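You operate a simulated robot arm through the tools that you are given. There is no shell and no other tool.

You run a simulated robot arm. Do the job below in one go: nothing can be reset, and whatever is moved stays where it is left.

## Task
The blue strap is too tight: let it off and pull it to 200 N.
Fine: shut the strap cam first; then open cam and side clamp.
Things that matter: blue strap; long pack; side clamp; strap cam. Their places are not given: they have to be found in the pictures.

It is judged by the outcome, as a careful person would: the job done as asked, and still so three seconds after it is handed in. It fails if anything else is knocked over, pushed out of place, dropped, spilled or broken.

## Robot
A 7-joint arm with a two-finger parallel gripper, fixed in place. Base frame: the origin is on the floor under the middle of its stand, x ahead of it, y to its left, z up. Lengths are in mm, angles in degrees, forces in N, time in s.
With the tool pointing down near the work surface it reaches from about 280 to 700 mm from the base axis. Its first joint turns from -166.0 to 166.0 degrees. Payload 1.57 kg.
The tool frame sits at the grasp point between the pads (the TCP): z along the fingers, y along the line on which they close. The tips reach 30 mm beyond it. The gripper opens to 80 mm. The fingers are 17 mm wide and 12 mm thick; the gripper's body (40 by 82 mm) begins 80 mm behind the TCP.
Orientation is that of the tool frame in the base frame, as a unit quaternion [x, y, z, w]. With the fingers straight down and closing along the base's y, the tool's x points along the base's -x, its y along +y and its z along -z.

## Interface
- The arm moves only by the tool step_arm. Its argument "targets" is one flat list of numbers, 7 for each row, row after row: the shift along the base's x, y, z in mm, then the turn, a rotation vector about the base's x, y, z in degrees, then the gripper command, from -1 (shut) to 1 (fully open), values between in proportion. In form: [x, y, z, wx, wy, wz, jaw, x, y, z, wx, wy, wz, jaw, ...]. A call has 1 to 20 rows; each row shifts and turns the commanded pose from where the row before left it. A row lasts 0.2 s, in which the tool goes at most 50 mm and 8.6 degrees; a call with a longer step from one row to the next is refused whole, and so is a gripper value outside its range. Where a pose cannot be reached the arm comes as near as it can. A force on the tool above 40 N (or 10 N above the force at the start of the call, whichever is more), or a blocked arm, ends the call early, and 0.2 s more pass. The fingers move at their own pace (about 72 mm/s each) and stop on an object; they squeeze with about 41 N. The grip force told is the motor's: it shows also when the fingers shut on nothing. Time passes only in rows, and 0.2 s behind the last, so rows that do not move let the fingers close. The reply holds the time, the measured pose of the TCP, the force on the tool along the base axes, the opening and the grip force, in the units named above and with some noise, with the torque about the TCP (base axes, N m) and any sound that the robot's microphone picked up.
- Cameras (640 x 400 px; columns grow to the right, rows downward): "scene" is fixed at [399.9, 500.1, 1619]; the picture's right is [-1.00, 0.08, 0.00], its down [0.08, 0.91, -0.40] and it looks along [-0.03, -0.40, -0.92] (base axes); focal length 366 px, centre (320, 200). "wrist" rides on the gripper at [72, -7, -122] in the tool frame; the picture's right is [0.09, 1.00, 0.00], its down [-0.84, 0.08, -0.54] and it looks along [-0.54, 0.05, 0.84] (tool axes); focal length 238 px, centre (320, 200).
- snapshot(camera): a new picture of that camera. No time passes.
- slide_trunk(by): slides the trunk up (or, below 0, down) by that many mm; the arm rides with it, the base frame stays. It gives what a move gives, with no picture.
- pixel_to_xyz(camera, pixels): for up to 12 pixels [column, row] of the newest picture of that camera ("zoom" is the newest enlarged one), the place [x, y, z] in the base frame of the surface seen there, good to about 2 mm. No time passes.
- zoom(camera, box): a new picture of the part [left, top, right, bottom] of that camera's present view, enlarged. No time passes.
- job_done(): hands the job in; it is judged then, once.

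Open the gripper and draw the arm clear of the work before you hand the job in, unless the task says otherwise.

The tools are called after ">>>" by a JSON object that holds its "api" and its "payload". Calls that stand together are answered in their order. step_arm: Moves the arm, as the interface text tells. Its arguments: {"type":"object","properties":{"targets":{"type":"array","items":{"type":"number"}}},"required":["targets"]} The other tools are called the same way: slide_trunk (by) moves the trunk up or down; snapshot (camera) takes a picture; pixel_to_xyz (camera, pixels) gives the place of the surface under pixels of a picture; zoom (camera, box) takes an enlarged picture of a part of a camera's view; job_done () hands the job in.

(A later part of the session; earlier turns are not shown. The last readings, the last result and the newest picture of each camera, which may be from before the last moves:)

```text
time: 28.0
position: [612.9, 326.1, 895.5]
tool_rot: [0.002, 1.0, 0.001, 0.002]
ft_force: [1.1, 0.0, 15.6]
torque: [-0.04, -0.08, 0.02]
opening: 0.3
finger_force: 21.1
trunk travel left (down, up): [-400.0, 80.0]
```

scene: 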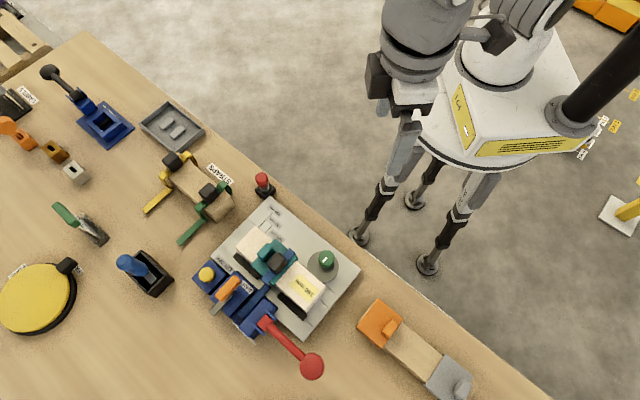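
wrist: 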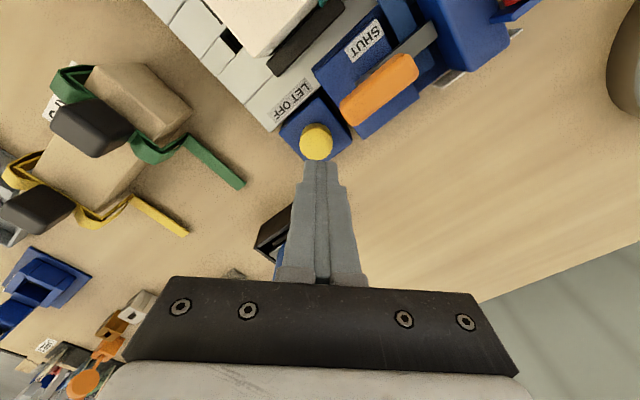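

The force jumped to 15.6 N with little travel, so the button is bottomed. I hold 0.4 s, rise, and go back to look at the gauge.

>>> {"api": "step_arm", "payload": {"targets": [0, 0, 0, 0, 0, 0, -1, 0, 0, 0, 0, 0, 0, -1, 0, 0, 20, 0, 0, 0, -1, 0, 0, 30, 0, 0, 0, -1, -33, 14, 20, 0, 0, 0, -1, -33, 14, 25, 0, 0, 0, -1, -33, 15, 25, 0, 0, 0, -1, -33, 15, 20, 0, 0, 0, -1, -31, 16, 15, 0, 0, 0, -1, 0, 0, 0, 0, 0, 0, -1]}}

>>> {"api": "snapshot", "payload": {"camera": "wrist"}}

>>> {"api": "zoom", "payload": {"camera": "wrist", "box": [430, 100, 570, 220]}}

```text
time: 30.2
position: [452.3, 401.3, 1049.5]
tool_rot: [0.001, 1.0, 0.0, 0.0]
ft_force: [0.0, 0.5, -0.1]
torque: [0.01, -0.02, 0.02]
opening: 0.1
finger_force: 21.8
trunk travel left (down, up): [-400.0, 80.0]
```

```text
taken
```

wrist: 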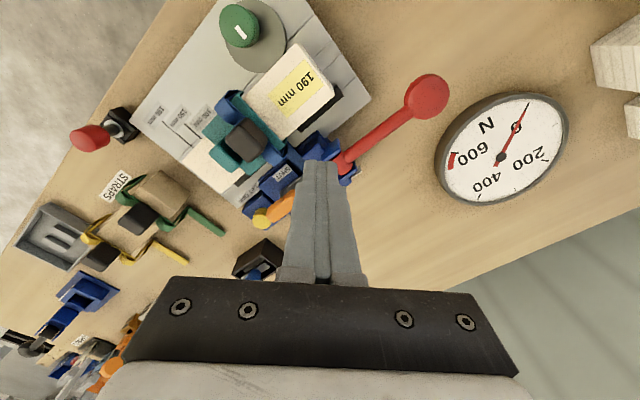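

```text
3.33 times, centred on (500, 160) of wrist
```

zoom: 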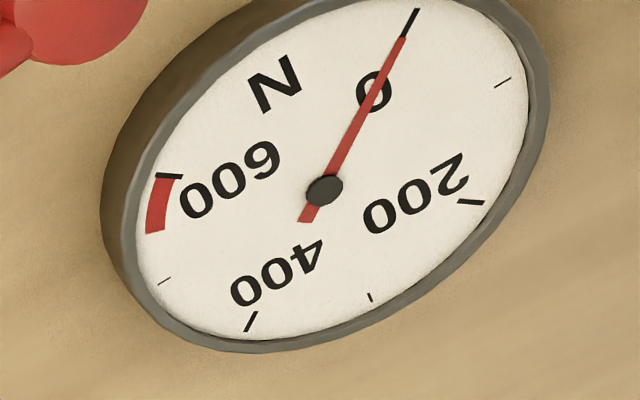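

The gauge needle now points at 0: the strap is let off. Now I examine the red lever, measuring its knob and rod in this view.

>>> {"api": "zoom", "payload": {"camera": "wrist", "box": [320, 60, 470, 200]}}

>>> {"api": "pixel_to_xyz", "payload": {"camera": "zoom", "pixels": [[455, 65], [530, 120], [470, 180], [390, 150], [455, 120], [375, 190], [320, 250], [340, 215], [255, 310], [230, 350], [530, 160], [500, 190]]}}

```text
2.86 times, centred on (395, 130) of wrist
```

zoom: 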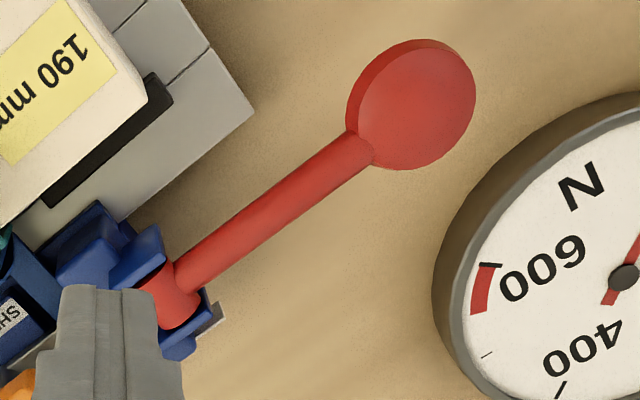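

```text
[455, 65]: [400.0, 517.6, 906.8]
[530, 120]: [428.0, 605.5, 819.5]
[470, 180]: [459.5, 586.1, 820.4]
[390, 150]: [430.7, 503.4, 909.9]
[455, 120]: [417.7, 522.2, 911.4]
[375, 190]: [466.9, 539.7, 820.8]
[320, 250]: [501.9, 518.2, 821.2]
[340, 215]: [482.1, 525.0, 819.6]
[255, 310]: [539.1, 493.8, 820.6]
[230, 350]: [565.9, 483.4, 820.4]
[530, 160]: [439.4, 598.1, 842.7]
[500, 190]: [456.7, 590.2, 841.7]
```

The knob is a flat puck at (415,105); I measure its rim, side and the rod.

>>> {"api": "pixel_to_xyz", "payload": {"camera": "zoom", "pixels": [[470, 95], [372, 140], [400, 165], [440, 150], [435, 45], [356, 85], [350, 100], [385, 60], [360, 140], [340, 165], [300, 195], [255, 225]]}}

>>> {"api": "pixel_to_xyz", "payload": {"camera": "zoom", "pixels": [[325, 150], [345, 180], [240, 225], [262, 255], [215, 255], [235, 275], [180, 290], [175, 310], [200, 250], [140, 255], [185, 345], [215, 315]]}}

```text
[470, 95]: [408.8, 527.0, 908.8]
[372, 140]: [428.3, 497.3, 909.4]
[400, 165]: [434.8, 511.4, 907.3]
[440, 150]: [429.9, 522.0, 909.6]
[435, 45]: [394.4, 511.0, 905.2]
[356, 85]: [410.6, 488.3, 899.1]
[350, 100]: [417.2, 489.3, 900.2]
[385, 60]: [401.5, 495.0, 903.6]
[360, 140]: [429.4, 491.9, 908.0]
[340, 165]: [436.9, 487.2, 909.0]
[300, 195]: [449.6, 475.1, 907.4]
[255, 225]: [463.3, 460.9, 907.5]
```

```text
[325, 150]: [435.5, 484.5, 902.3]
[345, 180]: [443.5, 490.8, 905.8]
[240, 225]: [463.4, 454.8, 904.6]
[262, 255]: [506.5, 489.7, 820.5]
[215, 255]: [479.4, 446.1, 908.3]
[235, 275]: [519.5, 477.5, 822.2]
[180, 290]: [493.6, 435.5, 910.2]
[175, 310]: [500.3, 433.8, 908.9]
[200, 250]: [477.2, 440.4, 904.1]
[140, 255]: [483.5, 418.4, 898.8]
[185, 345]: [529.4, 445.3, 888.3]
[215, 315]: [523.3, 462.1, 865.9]
```

The rod runs along the plate's long axis at V≈654, diameter ≈14, axis z≈901, with the knob centred at (414,509). I move above the rod near (440,485) with the jaws at 40 mm and yaw -45°.

>>> {"api": "step_arm", "payload": {"targets": [-2, 14, -5, 0, 0, -7.5, 0, -2, 14, -10, 0, 0, -7.5, 0, -2, 14, -13, 0, 0, -7.5, 0, -2, 14, -13, 0, 0, -7.5, 0, -2, 14, -14, 0, 0, -7.5, 0, -2.5, 13.8, -14.5, 0, 0, -7.5, 0, 0, 0, 0, 0, 0, 0, 0]}}

>>> {"api": "snapshot", "payload": {"camera": "wrist"}}

>>> {"api": "zoom", "payload": {"camera": "wrist", "box": [240, 70, 400, 270]}}

```text
time: 31.8
position: [440.0, 484.2, 977.2]
tool_rot: [0.385, 0.923, 0.001, 0.0]
ft_force: [0.0, 1.4, 0.4]
torque: [0.03, 0.0, 0.0]
opening: 40.2
finger_force: 0.0
trunk travel left (down, up): [-400.0, 80.0]
```

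```text
taken
```

wrist: 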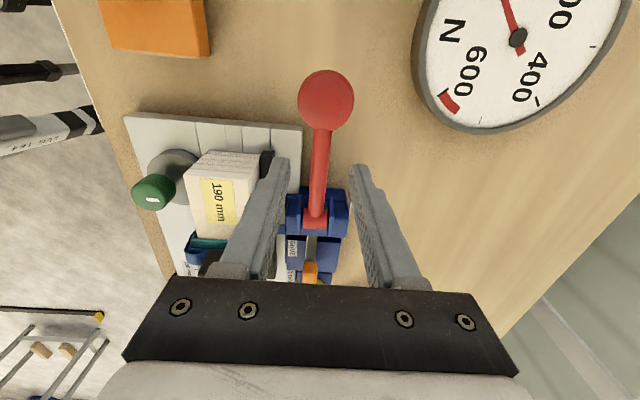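

```text
2.00 times, centred on (320, 170) of wrist
```

zoom: 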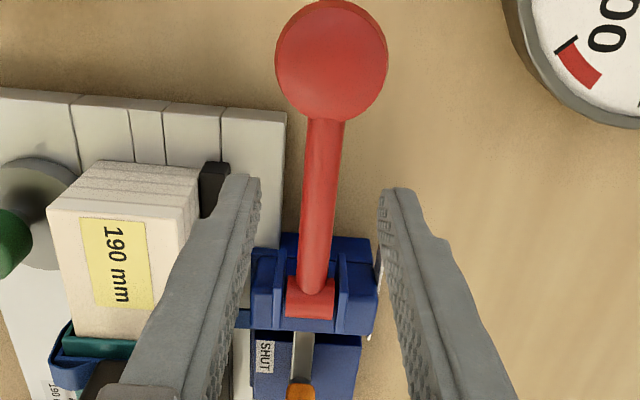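

The rod is between the fingers; I confirm its axis and the pivot in this view.

>>> {"api": "pixel_to_xyz", "payload": {"camera": "zoom", "pixels": [[325, 130], [318, 200], [312, 270], [310, 190], [330, 190], [310, 300], [300, 285], [328, 60], [282, 60], [380, 60], [272, 270], [355, 275]]}}

```text
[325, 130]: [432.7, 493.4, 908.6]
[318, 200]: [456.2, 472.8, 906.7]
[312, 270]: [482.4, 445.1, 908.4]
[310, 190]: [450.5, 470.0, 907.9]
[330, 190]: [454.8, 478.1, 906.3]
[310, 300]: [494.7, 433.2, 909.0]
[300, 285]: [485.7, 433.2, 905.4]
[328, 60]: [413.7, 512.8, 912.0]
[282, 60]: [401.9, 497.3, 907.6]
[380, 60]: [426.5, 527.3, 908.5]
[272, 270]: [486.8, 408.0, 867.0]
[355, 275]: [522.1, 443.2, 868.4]
```

Rod axis V≈655.5; I shift ~2 mm outward, descend to z≈901 and close on the rod.

>>> {"api": "step_arm", "payload": {"targets": [1.4, 1.4, -25, 0, 0, 0, 0, 0, 0, -25, 0, 0, 0, 0, 0, 0, -20, 0, 0, 0, 0, 0, 0, -6, 0, 0, 0, 0, 0, 0, 0, 0, 0, 0, -0.5, 0, 0, 0, 0, 0, 0, -1, 0, 0, 0, 0, 0, 0, -1, 0, 0, 0, 0, 0, 0, -1]}}

>>> {"api": "snapshot", "payload": {"camera": "wrist"}}

```text
time: 33.6
position: [440.3, 485.8, 900.8]
tool_rot: [0.383, 0.924, 0.0, 0.001]
ft_force: [-0.2, -0.5, 0.2]
torque: [0.02, 0.03, 0.55]
opening: 15.2
finger_force: 31.4
trunk travel left (down, up): [-400.0, 80.0]
```

```text
taken
```

wrist: 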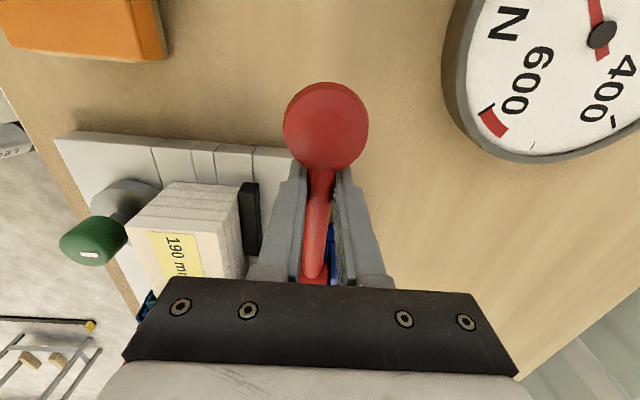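

The rod is held (15.2 mm). I lift the lever by 10° with matching tool tilt and watch force, sound and gauge.

>>> {"api": "step_arm", "payload": {"targets": [0.2, -0.2, 6.8, 3.54, 3.54, 0, -1, 0.6, -0.6, 6.7, 3.54, 3.54, 0, -1, 0, 0, 0, 0, 0, 0, -1]}}

>>> {"api": "snapshot", "payload": {"camera": "wrist"}}

```text
time: 34.4
position: [440.6, 485.4, 912.8]
tool_rot: [0.383, 0.92, 0.03, -0.082]
ft_force: [0.5, 0.4, -24.8]
torque: [0.04, -0.02, 0.51]
opening: 15.6
finger_force: 30.8
trunk travel left (down, up): [-400.0, 80.0]
```

```text
taken
```

wrist: 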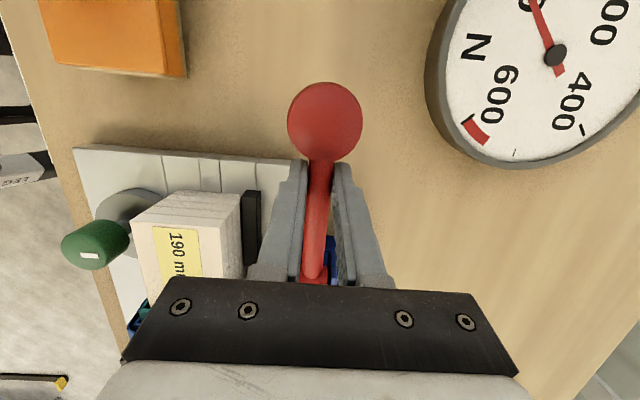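

The lever rises with ≈25 N resistance; I check the gauge needle at (555,50).

>>> {"api": "zoom", "payload": {"camera": "wrist", "box": [420, 0, 640, 180]}}

>>> {"api": "pixel_to_xyz", "payload": {"camera": "wrist", "pixels": [[325, 120], [320, 180], [313, 240]]}}

```text
2.22 times, centred on (530, 90) of wrist
```

zoom: 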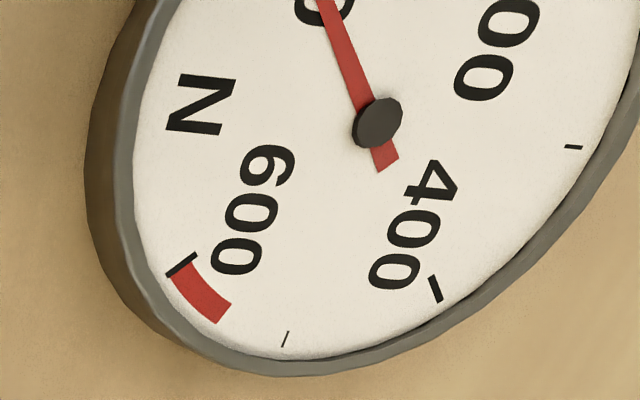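

```text
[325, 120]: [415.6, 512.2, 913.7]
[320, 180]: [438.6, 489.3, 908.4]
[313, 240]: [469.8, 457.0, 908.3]
```

The rod itself did not rise (rod still z≈908, knob ≈913): it slid in the grip under 25 N, so up is not the free direction at this force. I return to the start pose and gently test the downward direction.

>>> {"api": "step_arm", "payload": {"targets": [-0.6, 0.6, -6.7, -3.54, -3.54, 0, -1, -0.2, 0.2, -6.8, -3.54, -3.54, 0, -1, 0, 0, -4, 0, 0, 0, -1, 0, 0, 0, 0, 0, 0, -1]}}

>>> {"api": "pixel_to_xyz", "payload": {"camera": "wrist", "pixels": [[325, 120], [320, 180], [313, 240]]}}

```text
time: 35.4
position: [440.5, 486.9, 900.4]
tool_rot: [0.384, 0.923, 0.001, 0.001]
ft_force: [-9.4, -5.8, 15.1]
torque: [-0.68, -0.36, 0.53]
opening: 15.5
finger_force: 30.7
trunk travel left (down, up): [-400.0, 80.0]
```

```text
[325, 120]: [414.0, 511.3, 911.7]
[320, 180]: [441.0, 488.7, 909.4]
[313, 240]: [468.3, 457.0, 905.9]
```

Downward it also did not move under 15 N. I release, rise, and take a flatter look at the hinge from the knob side to understand the lever.

>>> {"api": "step_arm", "payload": {"targets": [0, 0, 2, 0, 0, 0, -0.5, 0, 0, 0, 0, 0, 0, 0, 0, 0, 0, 0, 0, 0, 0, 0, 0, 30, 0, 0, 0, 0, -5, 5, 30, -5.3, -5.3, 0, 0, -5, 5, 20, -5.3, -5.3, 0, 0, -5, 5, 0, -5.3, -5.3, 0, 0, -5, 5, -5, -5.3, -5.3, 0, 0, -5, 5, -5, -5.3, -5.3, 0, 0, 0, 0, 0, -5.3, -5.3, 0, 0, 0, 0, 0, 0, 0, 0, 0]}}

>>> {"api": "snapshot", "payload": {"camera": "wrist"}}

>>> {"api": "zoom", "payload": {"camera": "wrist", "box": [250, 90, 410, 250]}}

```text
time: 37.8
position: [414.6, 511.3, 972.3]
tool_rot: [0.355, 0.853, -0.146, 0.354]
ft_force: [-0.2, 0.9, -0.1]
torque: [-0.02, -0.01, -0.02]
opening: 39.9
finger_force: 0.1
trunk travel left (down, up): [-400.0, 80.0]
```

```text
taken
```

wrist: 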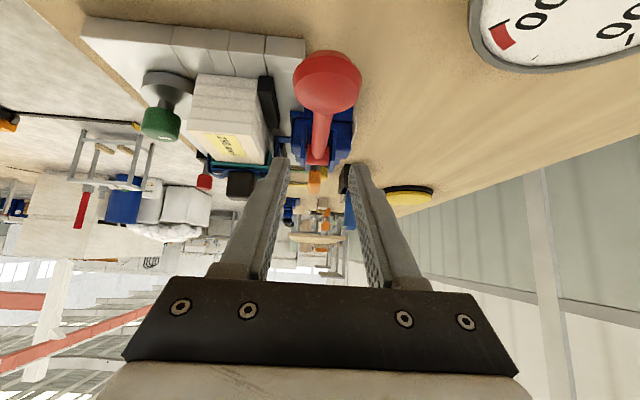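

```text
2.50 times, centred on (330, 170) of wrist
```

zoom: 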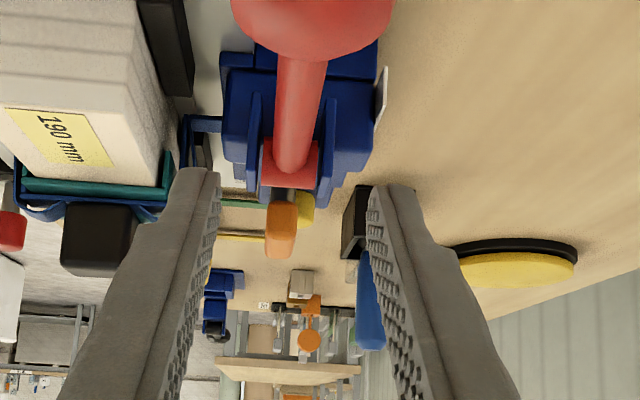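

The hub is a horizontal barrel between two upright lugs; I enlarge it further.

>>> {"api": "zoom", "payload": {"camera": "wrist", "box": [280, 40, 370, 180]}}

>>> {"api": "zoom", "payload": {"camera": "scene", "box": [220, 280, 340, 390]}}

```text
2.86 times, centred on (325, 110) of wrist
```

zoom: 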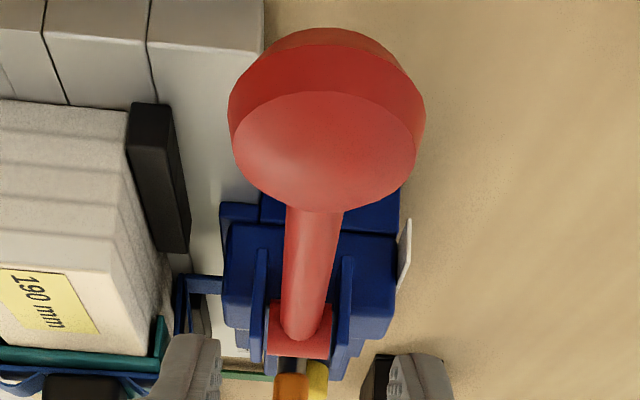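

```text
3.64 times, centred on (280, 335) of scene
```

zoom: 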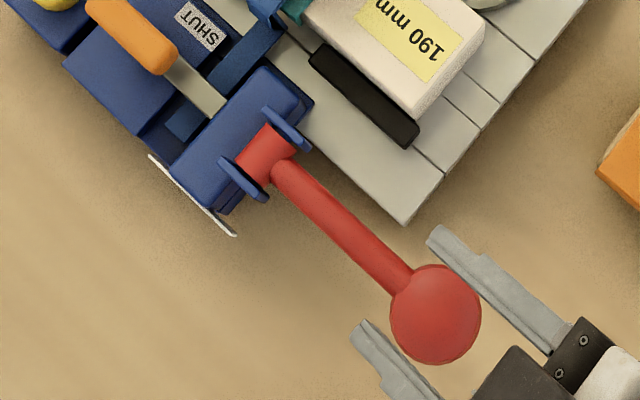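

The lever ends in a broad flat pad - made to be pressed down. I untilt, shut the jaws and come over the pad centre (413,511) with tips at z≈930.

>>> {"api": "step_arm", "payload": {"targets": [0, 0, 0, 5.3, 5.3, 0, -1, 0, 0, 0, 5.3, 5.3, 0, -1, 0, 0, 0, 5.3, 5.3, 0, -1, 0, 0, 0, 5.3, 5.3, 0, -1, 0, 0, 0, 5.3, 5.3, 0, -1, -1, 0, -10, 5.3, 5.3, 0, -1, 0, 0, 0, 0, 0, 0, -1]}}

>>> {"api": "snapshot", "payload": {"camera": "wrist"}}

```text
time: 39.4
position: [414.9, 511.6, 959.0]
tool_rot: [0.384, 0.923, 0.001, 0.0]
ft_force: [0.6, -0.7, -0.6]
torque: [0.01, -0.03, 0.01]
opening: 0.0
finger_force: 21.5
trunk travel left (down, up): [-400.0, 80.0]
```

```text
taken
```

wrist: 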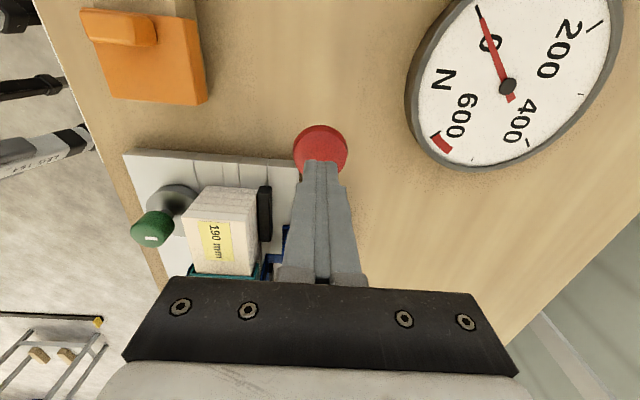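

The gauge is fully in view at (508,87), needle at 0, and the pad lies under the tips. I descend to contact and press a few mm, watching the force.

>>> {"api": "step_arm", "payload": {"targets": [-1, 1, -14, 0, 0, 0, -1, 0, 0, -4, 0, 0, 0, -1, 0, 0, -3, 0, 0, 0, -1, 0, 0, -3, 0, 0, 0, -1]}}

>>> {"api": "snapshot", "payload": {"camera": "wrist"}}

```text
time: 40.4
position: [414.4, 512.6, 936.7]
tool_rot: [0.384, 0.923, 0.001, 0.0]
ft_force: [0.2, 0.6, 1.5]
torque: [0.01, 0.01, -0.01]
opening: 0.0
finger_force: 21.6
trunk travel left (down, up): [-400.0, 80.0]
```

```text
taken
```

wrist: 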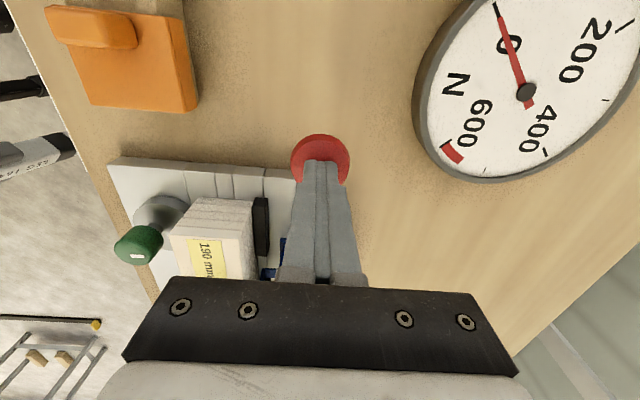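

Force is only 1.5 N with the tips at about 907, so the pad may be yielding downward. I continue 9 mm down in 3 mm rows.

>>> {"api": "step_arm", "payload": {"targets": [0, 0, -3, 0, 0, 0, -1, 0, 0, -3, 0, 0, 0, -1, 0, 0, -3, 0, 0, 0, -1]}}

>>> {"api": "snapshot", "payload": {"camera": "wrist"}}

```text
time: 41.2
position: [414.1, 511.9, 927.4]
tool_rot: [0.384, 0.923, 0.0, 0.0]
ft_force: [-1.5, -0.5, 2.9]
torque: [0.01, 0.03, 0.0]
opening: 0.1
finger_force: 21.5
trunk travel left (down, up): [-400.0, 80.0]
```

```text
taken
```

wrist: 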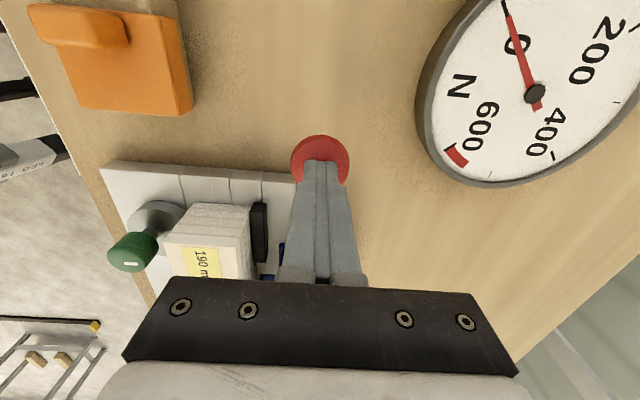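

The lever goes down easily (tips ≈897, 3 N) and the gauge is still ≈0. I continue downward in 3 mm rows, watching the needle.

>>> {"api": "step_arm", "payload": {"targets": [0, 0, -3, 0, 0, 0, -1, 0, 0, -3, 0, 0, 0, -1, 0, 0, -3, 0, 0, 0, -1]}}

>>> {"api": "snapshot", "payload": {"camera": "wrist"}}

```text
time: 42.0
position: [413.1, 511.6, 919.2]
tool_rot: [0.384, 0.923, -0.002, 0.0]
ft_force: [1.2, 0.3, 4.0]
torque: [0.0, -0.01, 0.06]
opening: 0.0
finger_force: 21.0
trunk travel left (down, up): [-400.0, 80.0]
```

```text
taken
```

wrist: 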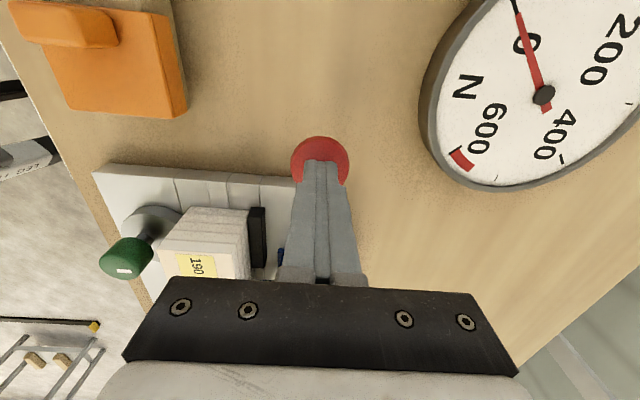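

I zoom onto the gauge to see if the needle has left 0 and to locate ticks in base coordinates.

>>> {"api": "zoom", "payload": {"camera": "wrist", "box": [420, 0, 640, 190]}}

>>> {"api": "pixel_to_xyz", "payload": {"camera": "wrist", "pixels": [[543, 95], [517, 8], [530, 55], [462, 160], [496, 178], [561, 160], [628, 104]]}}

```text
2.11 times, centred on (530, 95) of wrist
```

zoom: 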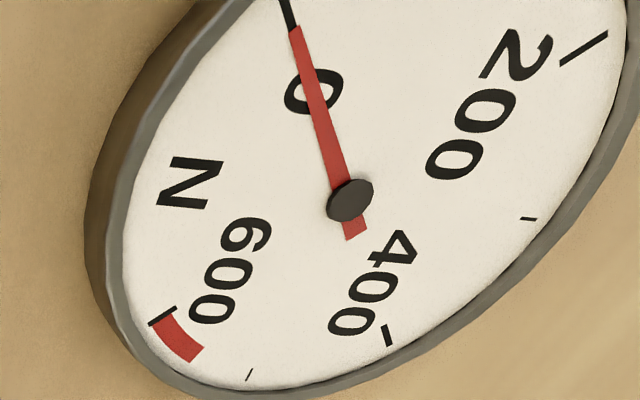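

```text
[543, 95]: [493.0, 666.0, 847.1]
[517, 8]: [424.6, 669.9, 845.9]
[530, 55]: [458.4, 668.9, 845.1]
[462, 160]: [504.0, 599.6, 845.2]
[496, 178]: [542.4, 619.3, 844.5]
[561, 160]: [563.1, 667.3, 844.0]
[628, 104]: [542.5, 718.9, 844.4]
```

The needle is still on 0 (ticks: 0 at ≈177°, 200 at ≈91°, 400 at ≈1° about (493,666)). I continue pressing down 12 mm.

>>> {"api": "step_arm", "payload": {"targets": [0.7, -0.7, -3, 0, 0, 0, -1, 0, 0, -3, 0, 0, 0, -1, 0.7, -0.7, -3, 0, 0, 0, -1, 0, 0, -3, 0, 0, 0, -1]}}

>>> {"api": "snapshot", "payload": {"camera": "wrist"}}

```text
time: 43.0
position: [413.7, 510.0, 908.0]
tool_rot: [0.384, 0.923, 0.001, 0.0]
ft_force: [0.2, 1.4, 9.2]
torque: [-0.05, -0.05, 0.08]
opening: 0.0
finger_force: 21.4
trunk travel left (down, up): [-400.0, 80.0]
```

```text
taken
```

wrist: 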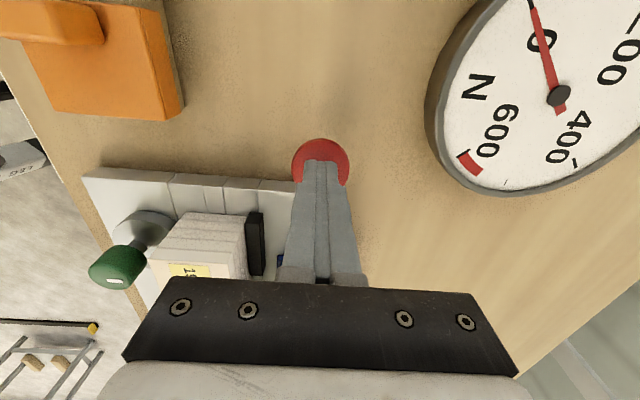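

Force grew to 9 N at 17° of lever travel; I check the needle again.

>>> {"api": "zoom", "payload": {"camera": "wrist", "box": [420, 0, 640, 190]}}

>>> {"api": "pixel_to_xyz", "payload": {"camera": "wrist", "pixels": [[558, 96], [546, 55], [535, 15]]}}

```text
2.11 times, centred on (530, 95) of wrist
```

zoom: 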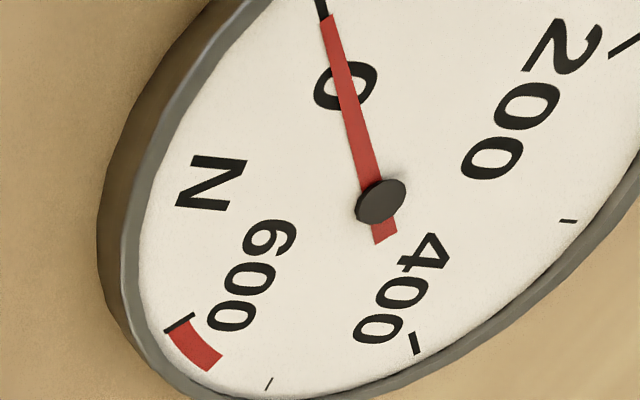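

```text
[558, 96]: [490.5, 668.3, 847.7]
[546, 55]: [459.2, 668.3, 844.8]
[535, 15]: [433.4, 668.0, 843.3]
```

Still 0. I press on another 9 mm in 3 mm rows.

>>> {"api": "step_arm", "payload": {"targets": [0.7, -0.7, -3, 0, 0, 0, -1, 0.5, -0.5, -3, 0, 0, 0, -1, 0.5, -0.5, -3, 0, 0, 0, -1]}}

>>> {"api": "snapshot", "payload": {"camera": "wrist"}}

```text
time: 43.7
position: [414.7, 512.9, 906.7]
tool_rot: [0.382, 0.924, 0.006, 0.0]
ft_force: [-3.0, 0.9, 14.7]
torque: [-0.11, 0.03, 0.15]
opening: 0.3
finger_force: 21.1
trunk travel left (down, up): [-400.0, 80.0]
stopped in row 3: the force on the tool passed its limit at 43 N (the readings are from after the stop); the commanded pose is now the measured one
```

```text
taken
```

wrist: 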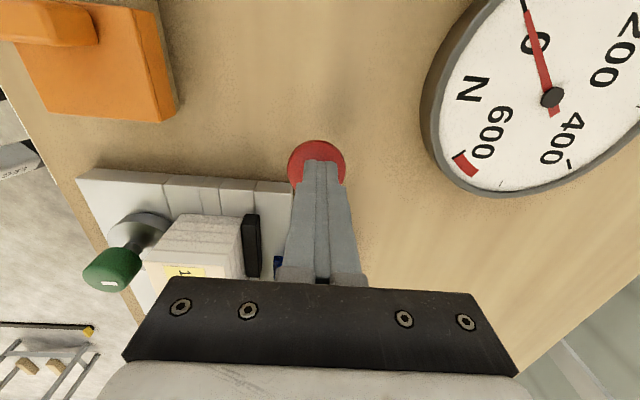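

The lever met an end stop at ≈18° down (43 N) with the gauge still at 0. I rise and see whether the lever springs back and what the strap looks like.

>>> {"api": "step_arm", "payload": {"targets": [0, 0, 10, 0, 0, 0, -1, 0, 0, 20, 0, 0, 0, -1, 0, 0, 30, 0, 0, 0, -1, 0, 0, 0, 0, 0, 0, -1]}}

>>> {"api": "snapshot", "payload": {"camera": "wrist"}}

>>> {"api": "zoom", "payload": {"camera": "scene", "box": [200, 220, 340, 390]}}

>>> {"api": "pixel_to_xyz", "payload": {"camera": "wrist", "pixels": [[320, 145], [310, 140], [330, 140]]}}

```text
time: 44.7
position: [415.4, 509.8, 964.0]
tool_rot: [0.384, 0.923, 0.002, 0.0]
ft_force: [-0.6, 0.5, -0.1]
torque: [-0.01, 0.03, 0.02]
opening: 0.1
finger_force: 21.5
trunk travel left (down, up): [-400.0, 80.0]
```

```text
taken
```

wrist: 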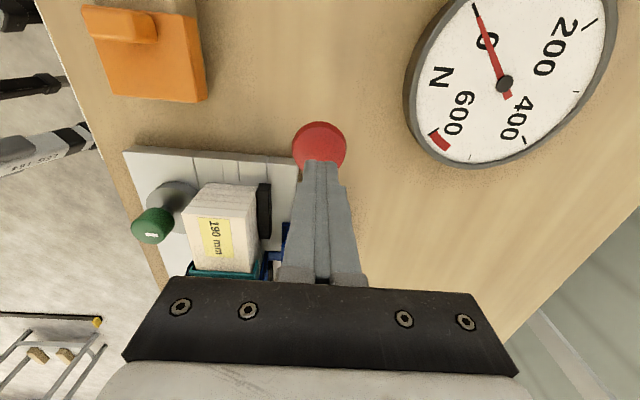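

```text
2.35 times, centred on (270, 305) of scene
```

zoom: 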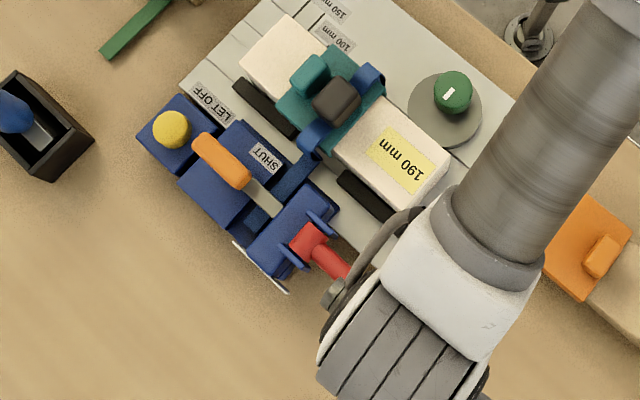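

```text
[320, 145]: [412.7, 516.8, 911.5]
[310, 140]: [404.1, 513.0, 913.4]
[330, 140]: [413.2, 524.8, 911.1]
```

The pad sprang back to z 911, so it is a pump lever, and the strap shows slack bulges at its bends. I zoom on the strap as a baseline before pumping again.

>>> {"api": "zoom", "payload": {"camera": "scene", "box": [225, 225, 305, 315]}}

```text
4.44 times, centred on (265, 270) of scene
```

zoom: 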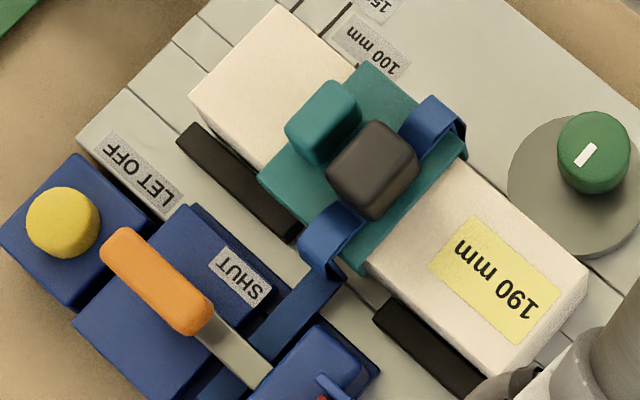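

I make a second full stroke (to TCP z≈906.5, just before the stop) and lift again.

>>> {"api": "step_arm", "payload": {"targets": [-1, 2, -20, 0, 0, 0, -1, 0, 0, -10, 0, 0, 0, -1, 0, 0, -10, 0, 0, 0, -1, 0.5, -0.5, -8, 0, 0, 0, -1, 0.5, -0.5, -5, 0, 0, 0, -1, 0.5, -0.5, -3, 0, 0, 0, -1, 0, 0, -1.5, 0, 0, 0, -1]}}

>>> {"api": "zoom", "payload": {"camera": "scene", "box": [225, 225, 305, 315]}}

>>> {"api": "snapshot", "payload": {"camera": "wrist"}}

```text
time: 46.3
position: [417.1, 511.5, 907.7]
tool_rot: [0.384, 0.924, 0.003, 0.0]
ft_force: [0.6, -0.7, 11.2]
torque: [-0.09, -0.04, 0.06]
opening: 0.1
finger_force: 21.4
trunk travel left (down, up): [-400.0, 80.0]
```

```text
4.44 times, centred on (265, 270) of scene
```

zoom: 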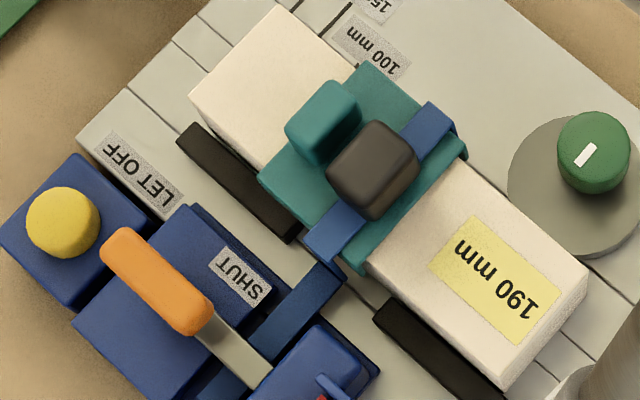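

```text
taken
```

wrist: 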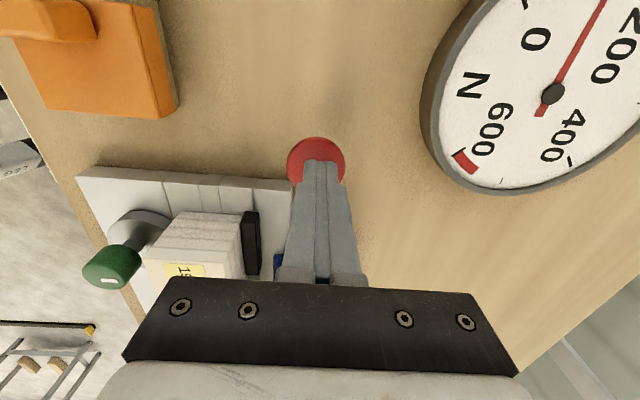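

The strap is now taut and the needle has moved up; I measure its angle.

>>> {"api": "pixel_to_xyz", "payload": {"camera": "wrist", "pixels": [[553, 94], [568, 66], [585, 36], [602, 6], [540, 113]]}}

>>> {"api": "zoom", "payload": {"camera": "wrist", "box": [440, 0, 640, 190]}}

```text
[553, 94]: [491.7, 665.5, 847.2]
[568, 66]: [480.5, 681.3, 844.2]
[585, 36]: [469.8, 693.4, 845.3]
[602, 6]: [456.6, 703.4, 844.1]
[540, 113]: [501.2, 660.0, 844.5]
```

```text
2.11 times, centred on (540, 95) of wrist
```

zoom: 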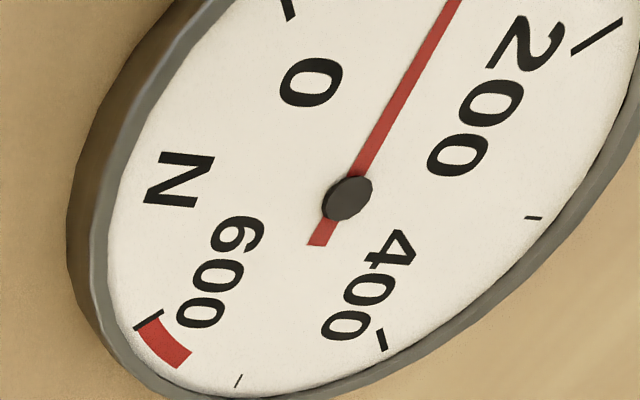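

The needle stands at about 100 N (133°). I lift to let the lever spring back and check that the tension holds.

>>> {"api": "step_arm", "payload": {"targets": [0, 0, 10, 0, 0, 0, -1, 0, 0, 15, 0, 0, 0, -1, 0, 0, 15, 0, 0, 0, -1, 0, 0, 0, 0, 0, 0, -1]}}

>>> {"api": "snapshot", "payload": {"camera": "wrist"}}

>>> {"api": "zoom", "payload": {"camera": "wrist", "box": [410, 0, 630, 180]}}

```text
time: 47.3
position: [415.5, 512.0, 944.4]
tool_rot: [0.384, 0.923, 0.002, 0.0]
ft_force: [-0.2, -0.1, -0.7]
torque: [-0.03, 0.0, -0.02]
opening: 0.0
finger_force: 21.1
trunk travel left (down, up): [-400.0, 80.0]
```

```text
taken
```

wrist: 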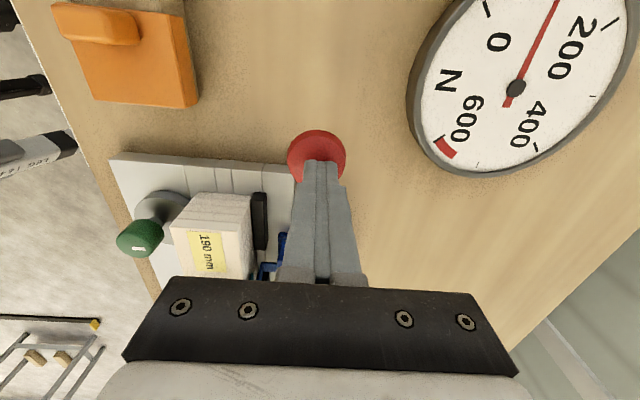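

```text
2.22 times, centred on (520, 90) of wrist
```

zoom: 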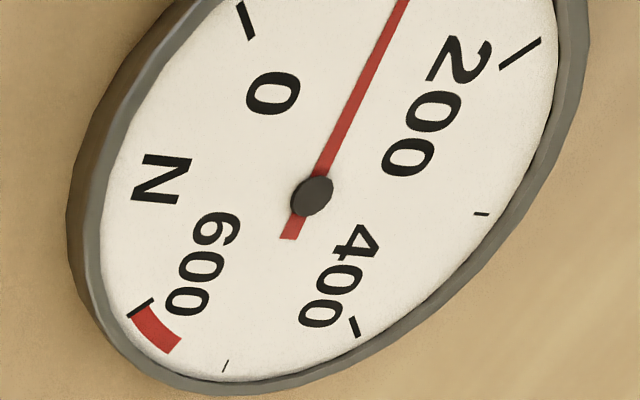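

The tension holds at about 100 N after release. I calibrate the dial from ticks and needle in this view.

>>> {"api": "pixel_to_xyz", "payload": {"camera": "zoom", "pixels": [[312, 196], [240, 12], [252, 36], [502, 68], [538, 40], [482, 213], [353, 325], [226, 365], [140, 308], [402, 5], [370, 75], [345, 130]]}}

```text
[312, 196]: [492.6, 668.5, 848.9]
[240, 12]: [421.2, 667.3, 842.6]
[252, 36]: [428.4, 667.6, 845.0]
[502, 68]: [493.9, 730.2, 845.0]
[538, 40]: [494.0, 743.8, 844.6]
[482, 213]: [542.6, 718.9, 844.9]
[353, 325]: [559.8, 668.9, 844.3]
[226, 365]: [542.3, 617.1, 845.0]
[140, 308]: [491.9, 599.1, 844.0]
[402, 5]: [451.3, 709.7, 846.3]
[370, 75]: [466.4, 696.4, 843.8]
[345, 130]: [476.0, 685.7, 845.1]
```

Dial: 0→180°, 200→90°, 400→0° about (493,668), so the needle's 134.5° means ≈101 N. Now a slow stroke: first to half travel, then check.

>>> {"api": "step_arm", "payload": {"targets": [-0.5, 0.5, -8, 0, 0, 0, -1, 0, 0, -6, 0, 0, 0, -1, 0, 0, -5, 0, 0, 0, -1]}}

>>> {"api": "zoom", "payload": {"camera": "wrist", "box": [420, 0, 640, 180]}}

```text
time: 48.1
position: [415.7, 513.1, 928.2]
tool_rot: [0.384, 0.923, 0.003, 0.0]
ft_force: [-0.5, 1.3, 3.8]
torque: [0.04, -0.03, 0.01]
opening: 0.0
finger_force: 20.9
trunk travel left (down, up): [-400.0, 80.0]
```

```text
2.22 times, centred on (530, 90) of wrist
```

zoom: 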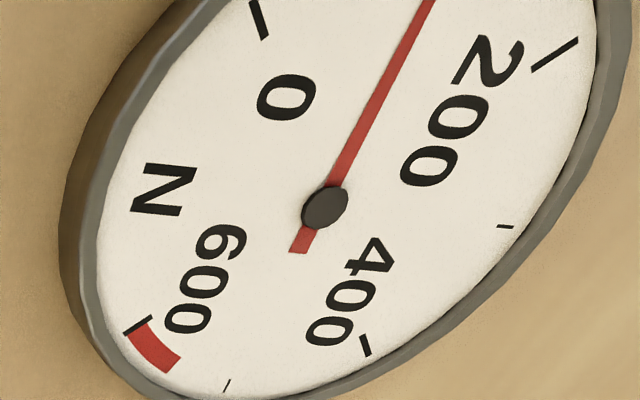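

Needle still ≈100 N at mid-stroke (force 3.8 N). I press another 6 mm and check again.

>>> {"api": "step_arm", "payload": {"targets": [0, 0, -3, 0, 0, 0, -1, 0.5, -0.5, -3, 0, 0, 0, -1]}}

>>> {"api": "zoom", "payload": {"camera": "wrist", "box": [420, 0, 640, 180]}}

```text
time: 48.7
position: [416.0, 512.9, 920.0]
tool_rot: [0.384, 0.923, 0.002, -0.001]
ft_force: [-2.2, 2.0, 4.8]
torque: [0.03, 0.04, 0.01]
opening: 0.3
finger_force: 21.3
trunk travel left (down, up): [-400.0, 80.0]
```

```text
2.22 times, centred on (530, 90) of wrist
```

zoom: 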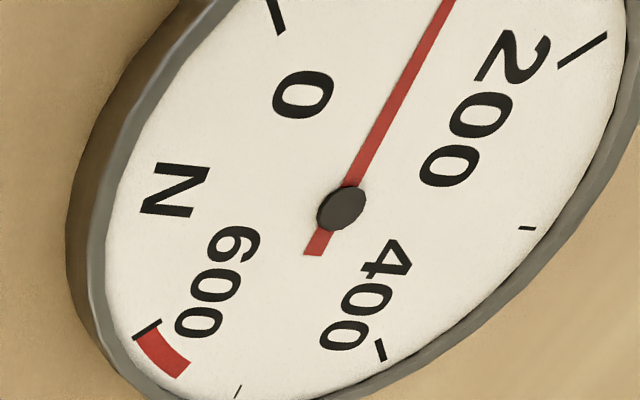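

Still ≈100 N at z 920; the pull seems to come late in the stroke. I press 4 mm more.

>>> {"api": "step_arm", "payload": {"targets": [0, 0, -2, 0, 0, 0, -1, 0.5, -0.5, -2, 0, 0, 0, -1]}}

>>> {"api": "zoom", "payload": {"camera": "wrist", "box": [420, 0, 640, 180]}}

```text
time: 49.3
position: [415.9, 511.7, 917.1]
tool_rot: [0.383, 0.924, 0.003, -0.001]
ft_force: [-1.5, 1.8, 4.4]
torque: [0.03, 0.07, -0.02]
opening: 0.0
finger_force: 21.7
trunk travel left (down, up): [-400.0, 80.0]
```

```text
2.22 times, centred on (530, 90) of wrist
```

zoom: 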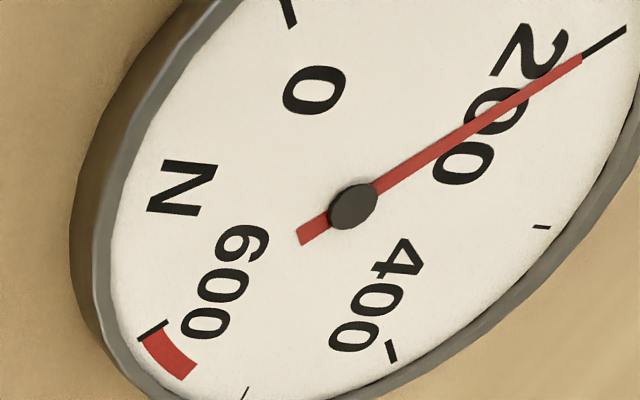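

The needle jumped to exactly 200 N. I stop pressing, lift clear of the pad and check that it holds.

>>> {"api": "step_arm", "payload": {"targets": [0, 0, 10, 0, 0, 0, -1, 0, 0, 15, 0, 0, 0, -1, 0, 0, 25, 0, 0, 0, -1, 0, 0, 10, 0, 0, 0, -1, 0, 0, 0, 0, 0, 0, -1]}}

>>> {"api": "snapshot", "payload": {"camera": "wrist"}}

>>> {"api": "zoom", "payload": {"camera": "wrist", "box": [400, 0, 620, 180]}}

>>> {"api": "zoom", "payload": {"camera": "scene", "box": [225, 225, 305, 315]}}

```text
time: 50.5
position: [417.5, 511.1, 977.3]
tool_rot: [0.383, 0.924, 0.002, 0.0]
ft_force: [0.2, -0.8, -0.2]
torque: [0.01, 0.03, 0.01]
opening: 0.1
finger_force: 21.5
trunk travel left (down, up): [-400.0, 80.0]
```

```text
taken
```

wrist: 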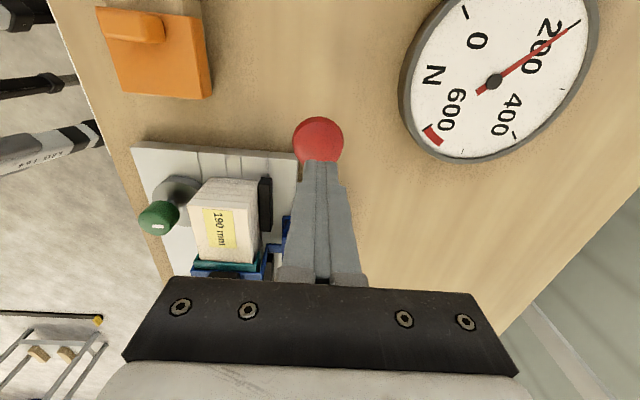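

```text
2.22 times, centred on (510, 90) of wrist
```

zoom: 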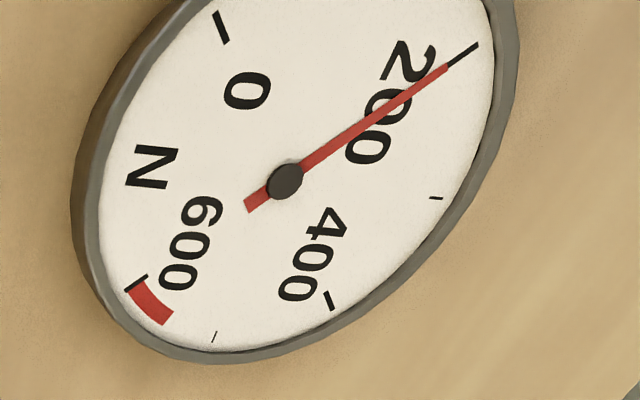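

```text
4.44 times, centred on (265, 270) of scene
```

zoom: 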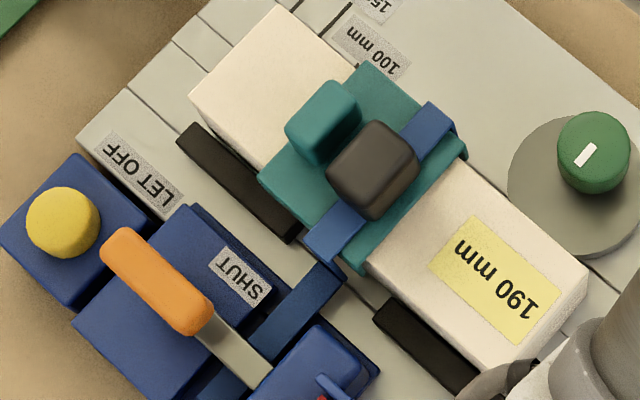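

The gauge holds at 200 N. Now I open the cam again: I travel back along the plate axis at z≈977 to above the orange handle's pivot (565,361), jaws at 40 mm.

>>> {"api": "step_arm", "payload": {"targets": [37, -37.5, 0, 0, 0, 0, -1, 37, -37.5, 0, 0, 0, 0, 0, 37, -37.5, 0, 0, 0, 0, 0, 37, -37.5, 0, 0, 0, 0, 0, 0, 0, -20, 0, 0, 0, 0, 0, 0, 0, 0, 0, 0, 0]}}

>>> {"api": "snapshot", "payload": {"camera": "wrist"}}

>>> {"api": "zoom", "payload": {"camera": "wrist", "box": [240, 80, 400, 260]}}

```text
refused: row 1 steps farther than a row can; nothing moved
```

```text
taken
```

wrist: 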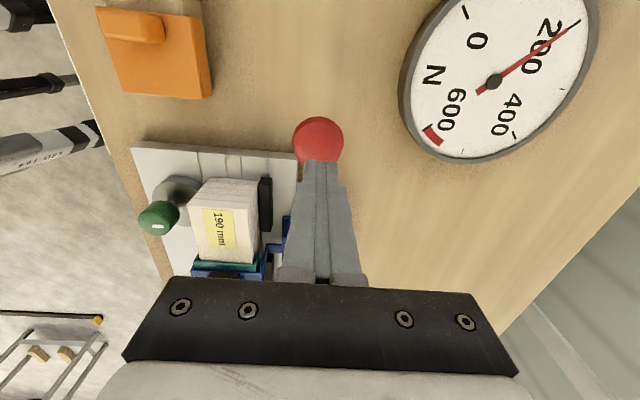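

```text
2.22 times, centred on (320, 170) of wrist
```

zoom: 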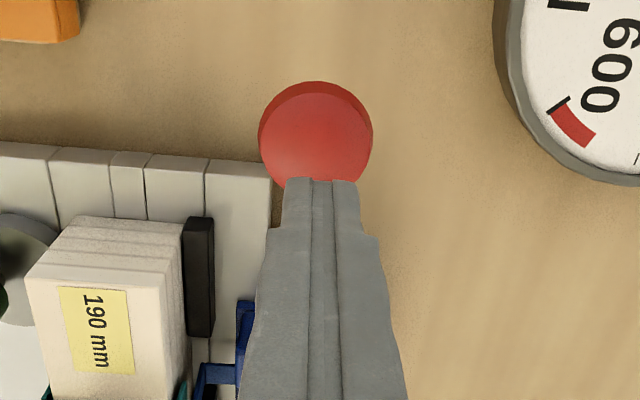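

The step was too long and nothing moved; I repeat the same path in shorter rows.

>>> {"api": "step_arm", "payload": {"targets": [24.6, -25, 0, 0, 0, 0, -1, 24.6, -25, 0, 0, 0, 0, -1, 24.6, -25, 0, 0, 0, 0, 0, 24.6, -25, 0, 0, 0, 0, 0, 24.6, -25, 0, 0, 0, 0, 0, 24.6, -25, 0, 0, 0, 0, 0, 0, 0, -20, 0, 0, 0, 0, 0, 0, 0, 0, 0, 0, 0]}}

>>> {"api": "snapshot", "payload": {"camera": "wrist"}}

>>> {"api": "zoom", "payload": {"camera": "wrist", "box": [240, 80, 400, 260]}}

```text
time: 52.3
position: [563.7, 362.4, 957.7]
tool_rot: [0.384, 0.923, 0.003, 0.0]
ft_force: [0.5, 0.1, -0.8]
torque: [-0.01, 0.01, 0.04]
opening: 40.0
finger_force: 0.0
trunk travel left (down, up): [-400.0, 80.0]
```

```text
taken
```

wrist: 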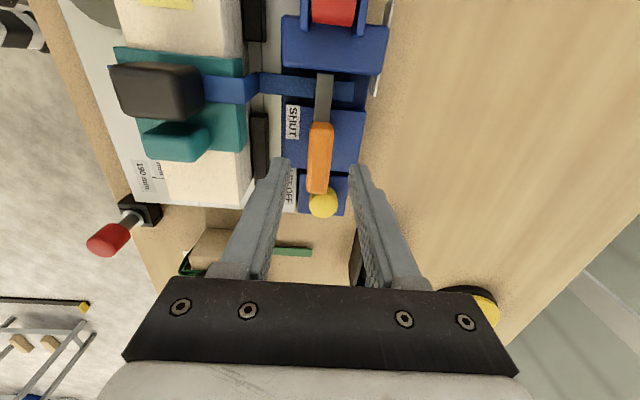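

```text
2.22 times, centred on (320, 170) of wrist
```

zoom: 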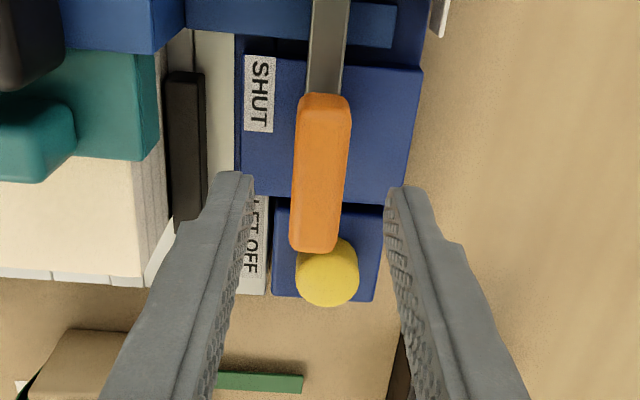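

The handle lies along the plate axis at SHUT; I measure it to grip over the pivot.

>>> {"api": "pixel_to_xyz", "payload": {"camera": "zoom", "pixels": [[325, 102], [320, 170], [312, 235], [300, 170], [342, 170], [310, 245], [330, 60], [328, 85]]}}

```text
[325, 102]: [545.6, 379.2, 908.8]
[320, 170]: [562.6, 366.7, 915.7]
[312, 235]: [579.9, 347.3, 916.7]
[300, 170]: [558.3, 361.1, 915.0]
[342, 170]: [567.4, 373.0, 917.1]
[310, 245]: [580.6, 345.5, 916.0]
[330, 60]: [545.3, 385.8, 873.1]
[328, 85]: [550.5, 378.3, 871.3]
```

Handle centre ≈(564,362), along heading 135°. I descend to z≈911 and close on it.

>>> {"api": "step_arm", "payload": {"targets": [1, -0.5, -20, 0, 0, 0, 0, 0, 0, -20, 0, 0, 0, 0, 0, 0, -6.5, 0, 0, 0, 0, 0, 0, 0, 0, 0, 0, 0, 0, 0, 0, 0, 0, 0, -0.5, 0, 0, 0, 0, 0, 0, -1, 0, 0, 0, 0, 0, 0, -1, 0, 0, 0, 0, 0, 0, -1]}}

```text
time: 54.1
position: [565.3, 361.0, 910.7]
tool_rot: [0.384, 0.923, 0.002, -0.001]
ft_force: [-3.0, -1.4, 0.1]
torque: [-0.29, 0.59, 0.03]
opening: 17.9
finger_force: 32.9
trunk travel left (down, up): [-400.0, 80.0]
```

Gripped at (565.3,361.0), right over the pivot. I turn -30° about z in 5° rows and watch the forces.

>>> {"api": "step_arm", "payload": {"targets": [0, 0, 0, 0, 0, -5, -1, 0, 0, 0, 0, 0, -5, -1, 0, 0, 0, 0, 0, -5, -1, 0, 0, 0, 0, 0, -5, -1, 0, 0, 0, 0, 0, -5, -1, 0, 0, 0, 0, 0, -5, -1, 0, 0, 0, 0, 0, 0, -1]}}

```text
time: 55.7
position: [565.0, 360.1, 910.8]
tool_rot: [0.61, 0.792, 0.002, 0.0]
ft_force: [0.6, 6.1, -3.6]
torque: [-0.42, 0.48, 0.0]
opening: 17.8
finger_force: 32.5
trunk travel left (down, up): [-400.0, 80.0]
```

Forces stay small; I continue another -40°.

>>> {"api": "step_arm", "payload": {"targets": [0, 0.5, 0, 0, 0, -5, -1, 0, 0, 0, 0, 0, -5, -1, 0, 0, 0, 0, 0, -5, -1, 0, 0, 0, 0, 0, -5, -1, 0, 0, 0, 0, 0, -5, -1, 0, 0, 0, 0, 0, -5, -1, 0, 0, 0, 0, 0, -5, -1, 0, 0, 0, 0, 0, -5, -1, 0, 0, 0, 0, 0, 0, -1]}}

>>> {"api": "snapshot", "payload": {"camera": "wrist"}}

```text
time: 57.7
position: [566.0, 361.5, 909.3]
tool_rot: [0.844, 0.536, 0.002, 0.002]
ft_force: [2.9, 0.1, -4.9]
torque: [0.23, 0.52, -0.02]
opening: 17.9
finger_force: 32.3
trunk travel left (down, up): [-400.0, 80.0]
```

```text
taken
```

wrist: 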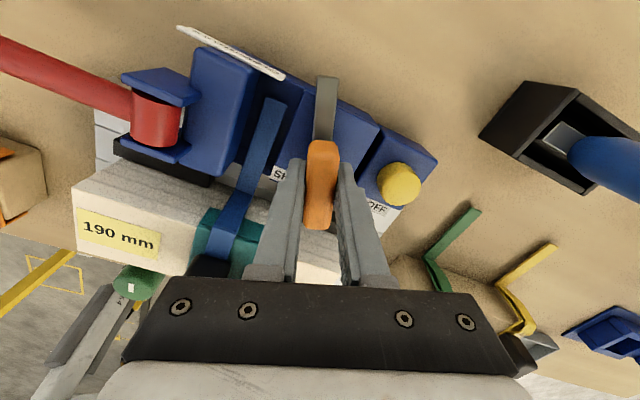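

The arm is swinging back outward; I turn the last 20° and watch for the stop.

>>> {"api": "step_arm", "payload": {"targets": [0, 0, 0, 0, 0, -5, -1, 0, 0, 0, 0, 0, -5, -1, 0, 0, 0, 0, 0, -5, -1, 0, 0, 0, 0, 0, -4, -1, 0, 0, 0, 0, 0, 0, -1]}}

>>> {"api": "snapshot", "payload": {"camera": "wrist"}}

```text
time: 58.9
position: [566.2, 361.4, 910.5]
tool_rot: [0.921, 0.389, 0.002, 0.001]
ft_force: [4.6, 1.3, -8.7]
torque: [0.88, 0.12, -0.02]
opening: 18.1
finger_force: 33.0
trunk travel left (down, up): [-400.0, 80.0]
```

```text
taken
```

wrist: 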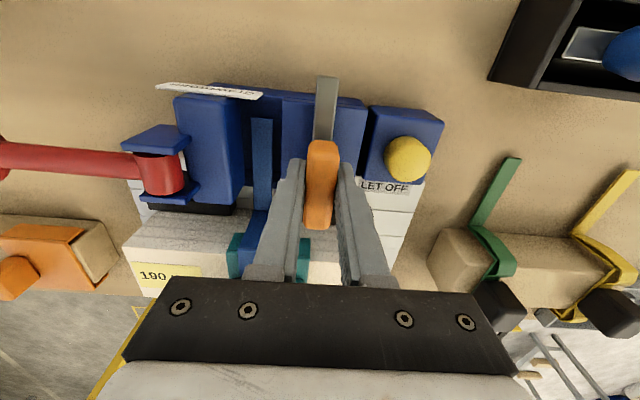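

No stop torque yet; I nudge 5° further to make sure it is fully open.

>>> {"api": "step_arm", "payload": {"targets": [0, 0, 0.5, 0, 0, -2.5, -1, 0, 0, 0, 0, 0, -2.5, -1, 0, 0, 0, 0, 0, 0, -1]}}

```text
time: 59.7
position: [567.3, 361.6, 911.8]
tool_rot: [0.937, 0.349, 0.0, 0.002]
ft_force: [5.4, -2.0, -6.7]
torque: [-0.13, 0.69, 0.76]
opening: 18.7
finger_force: 33.2
trunk travel left (down, up): [-400.0, 80.0]
```

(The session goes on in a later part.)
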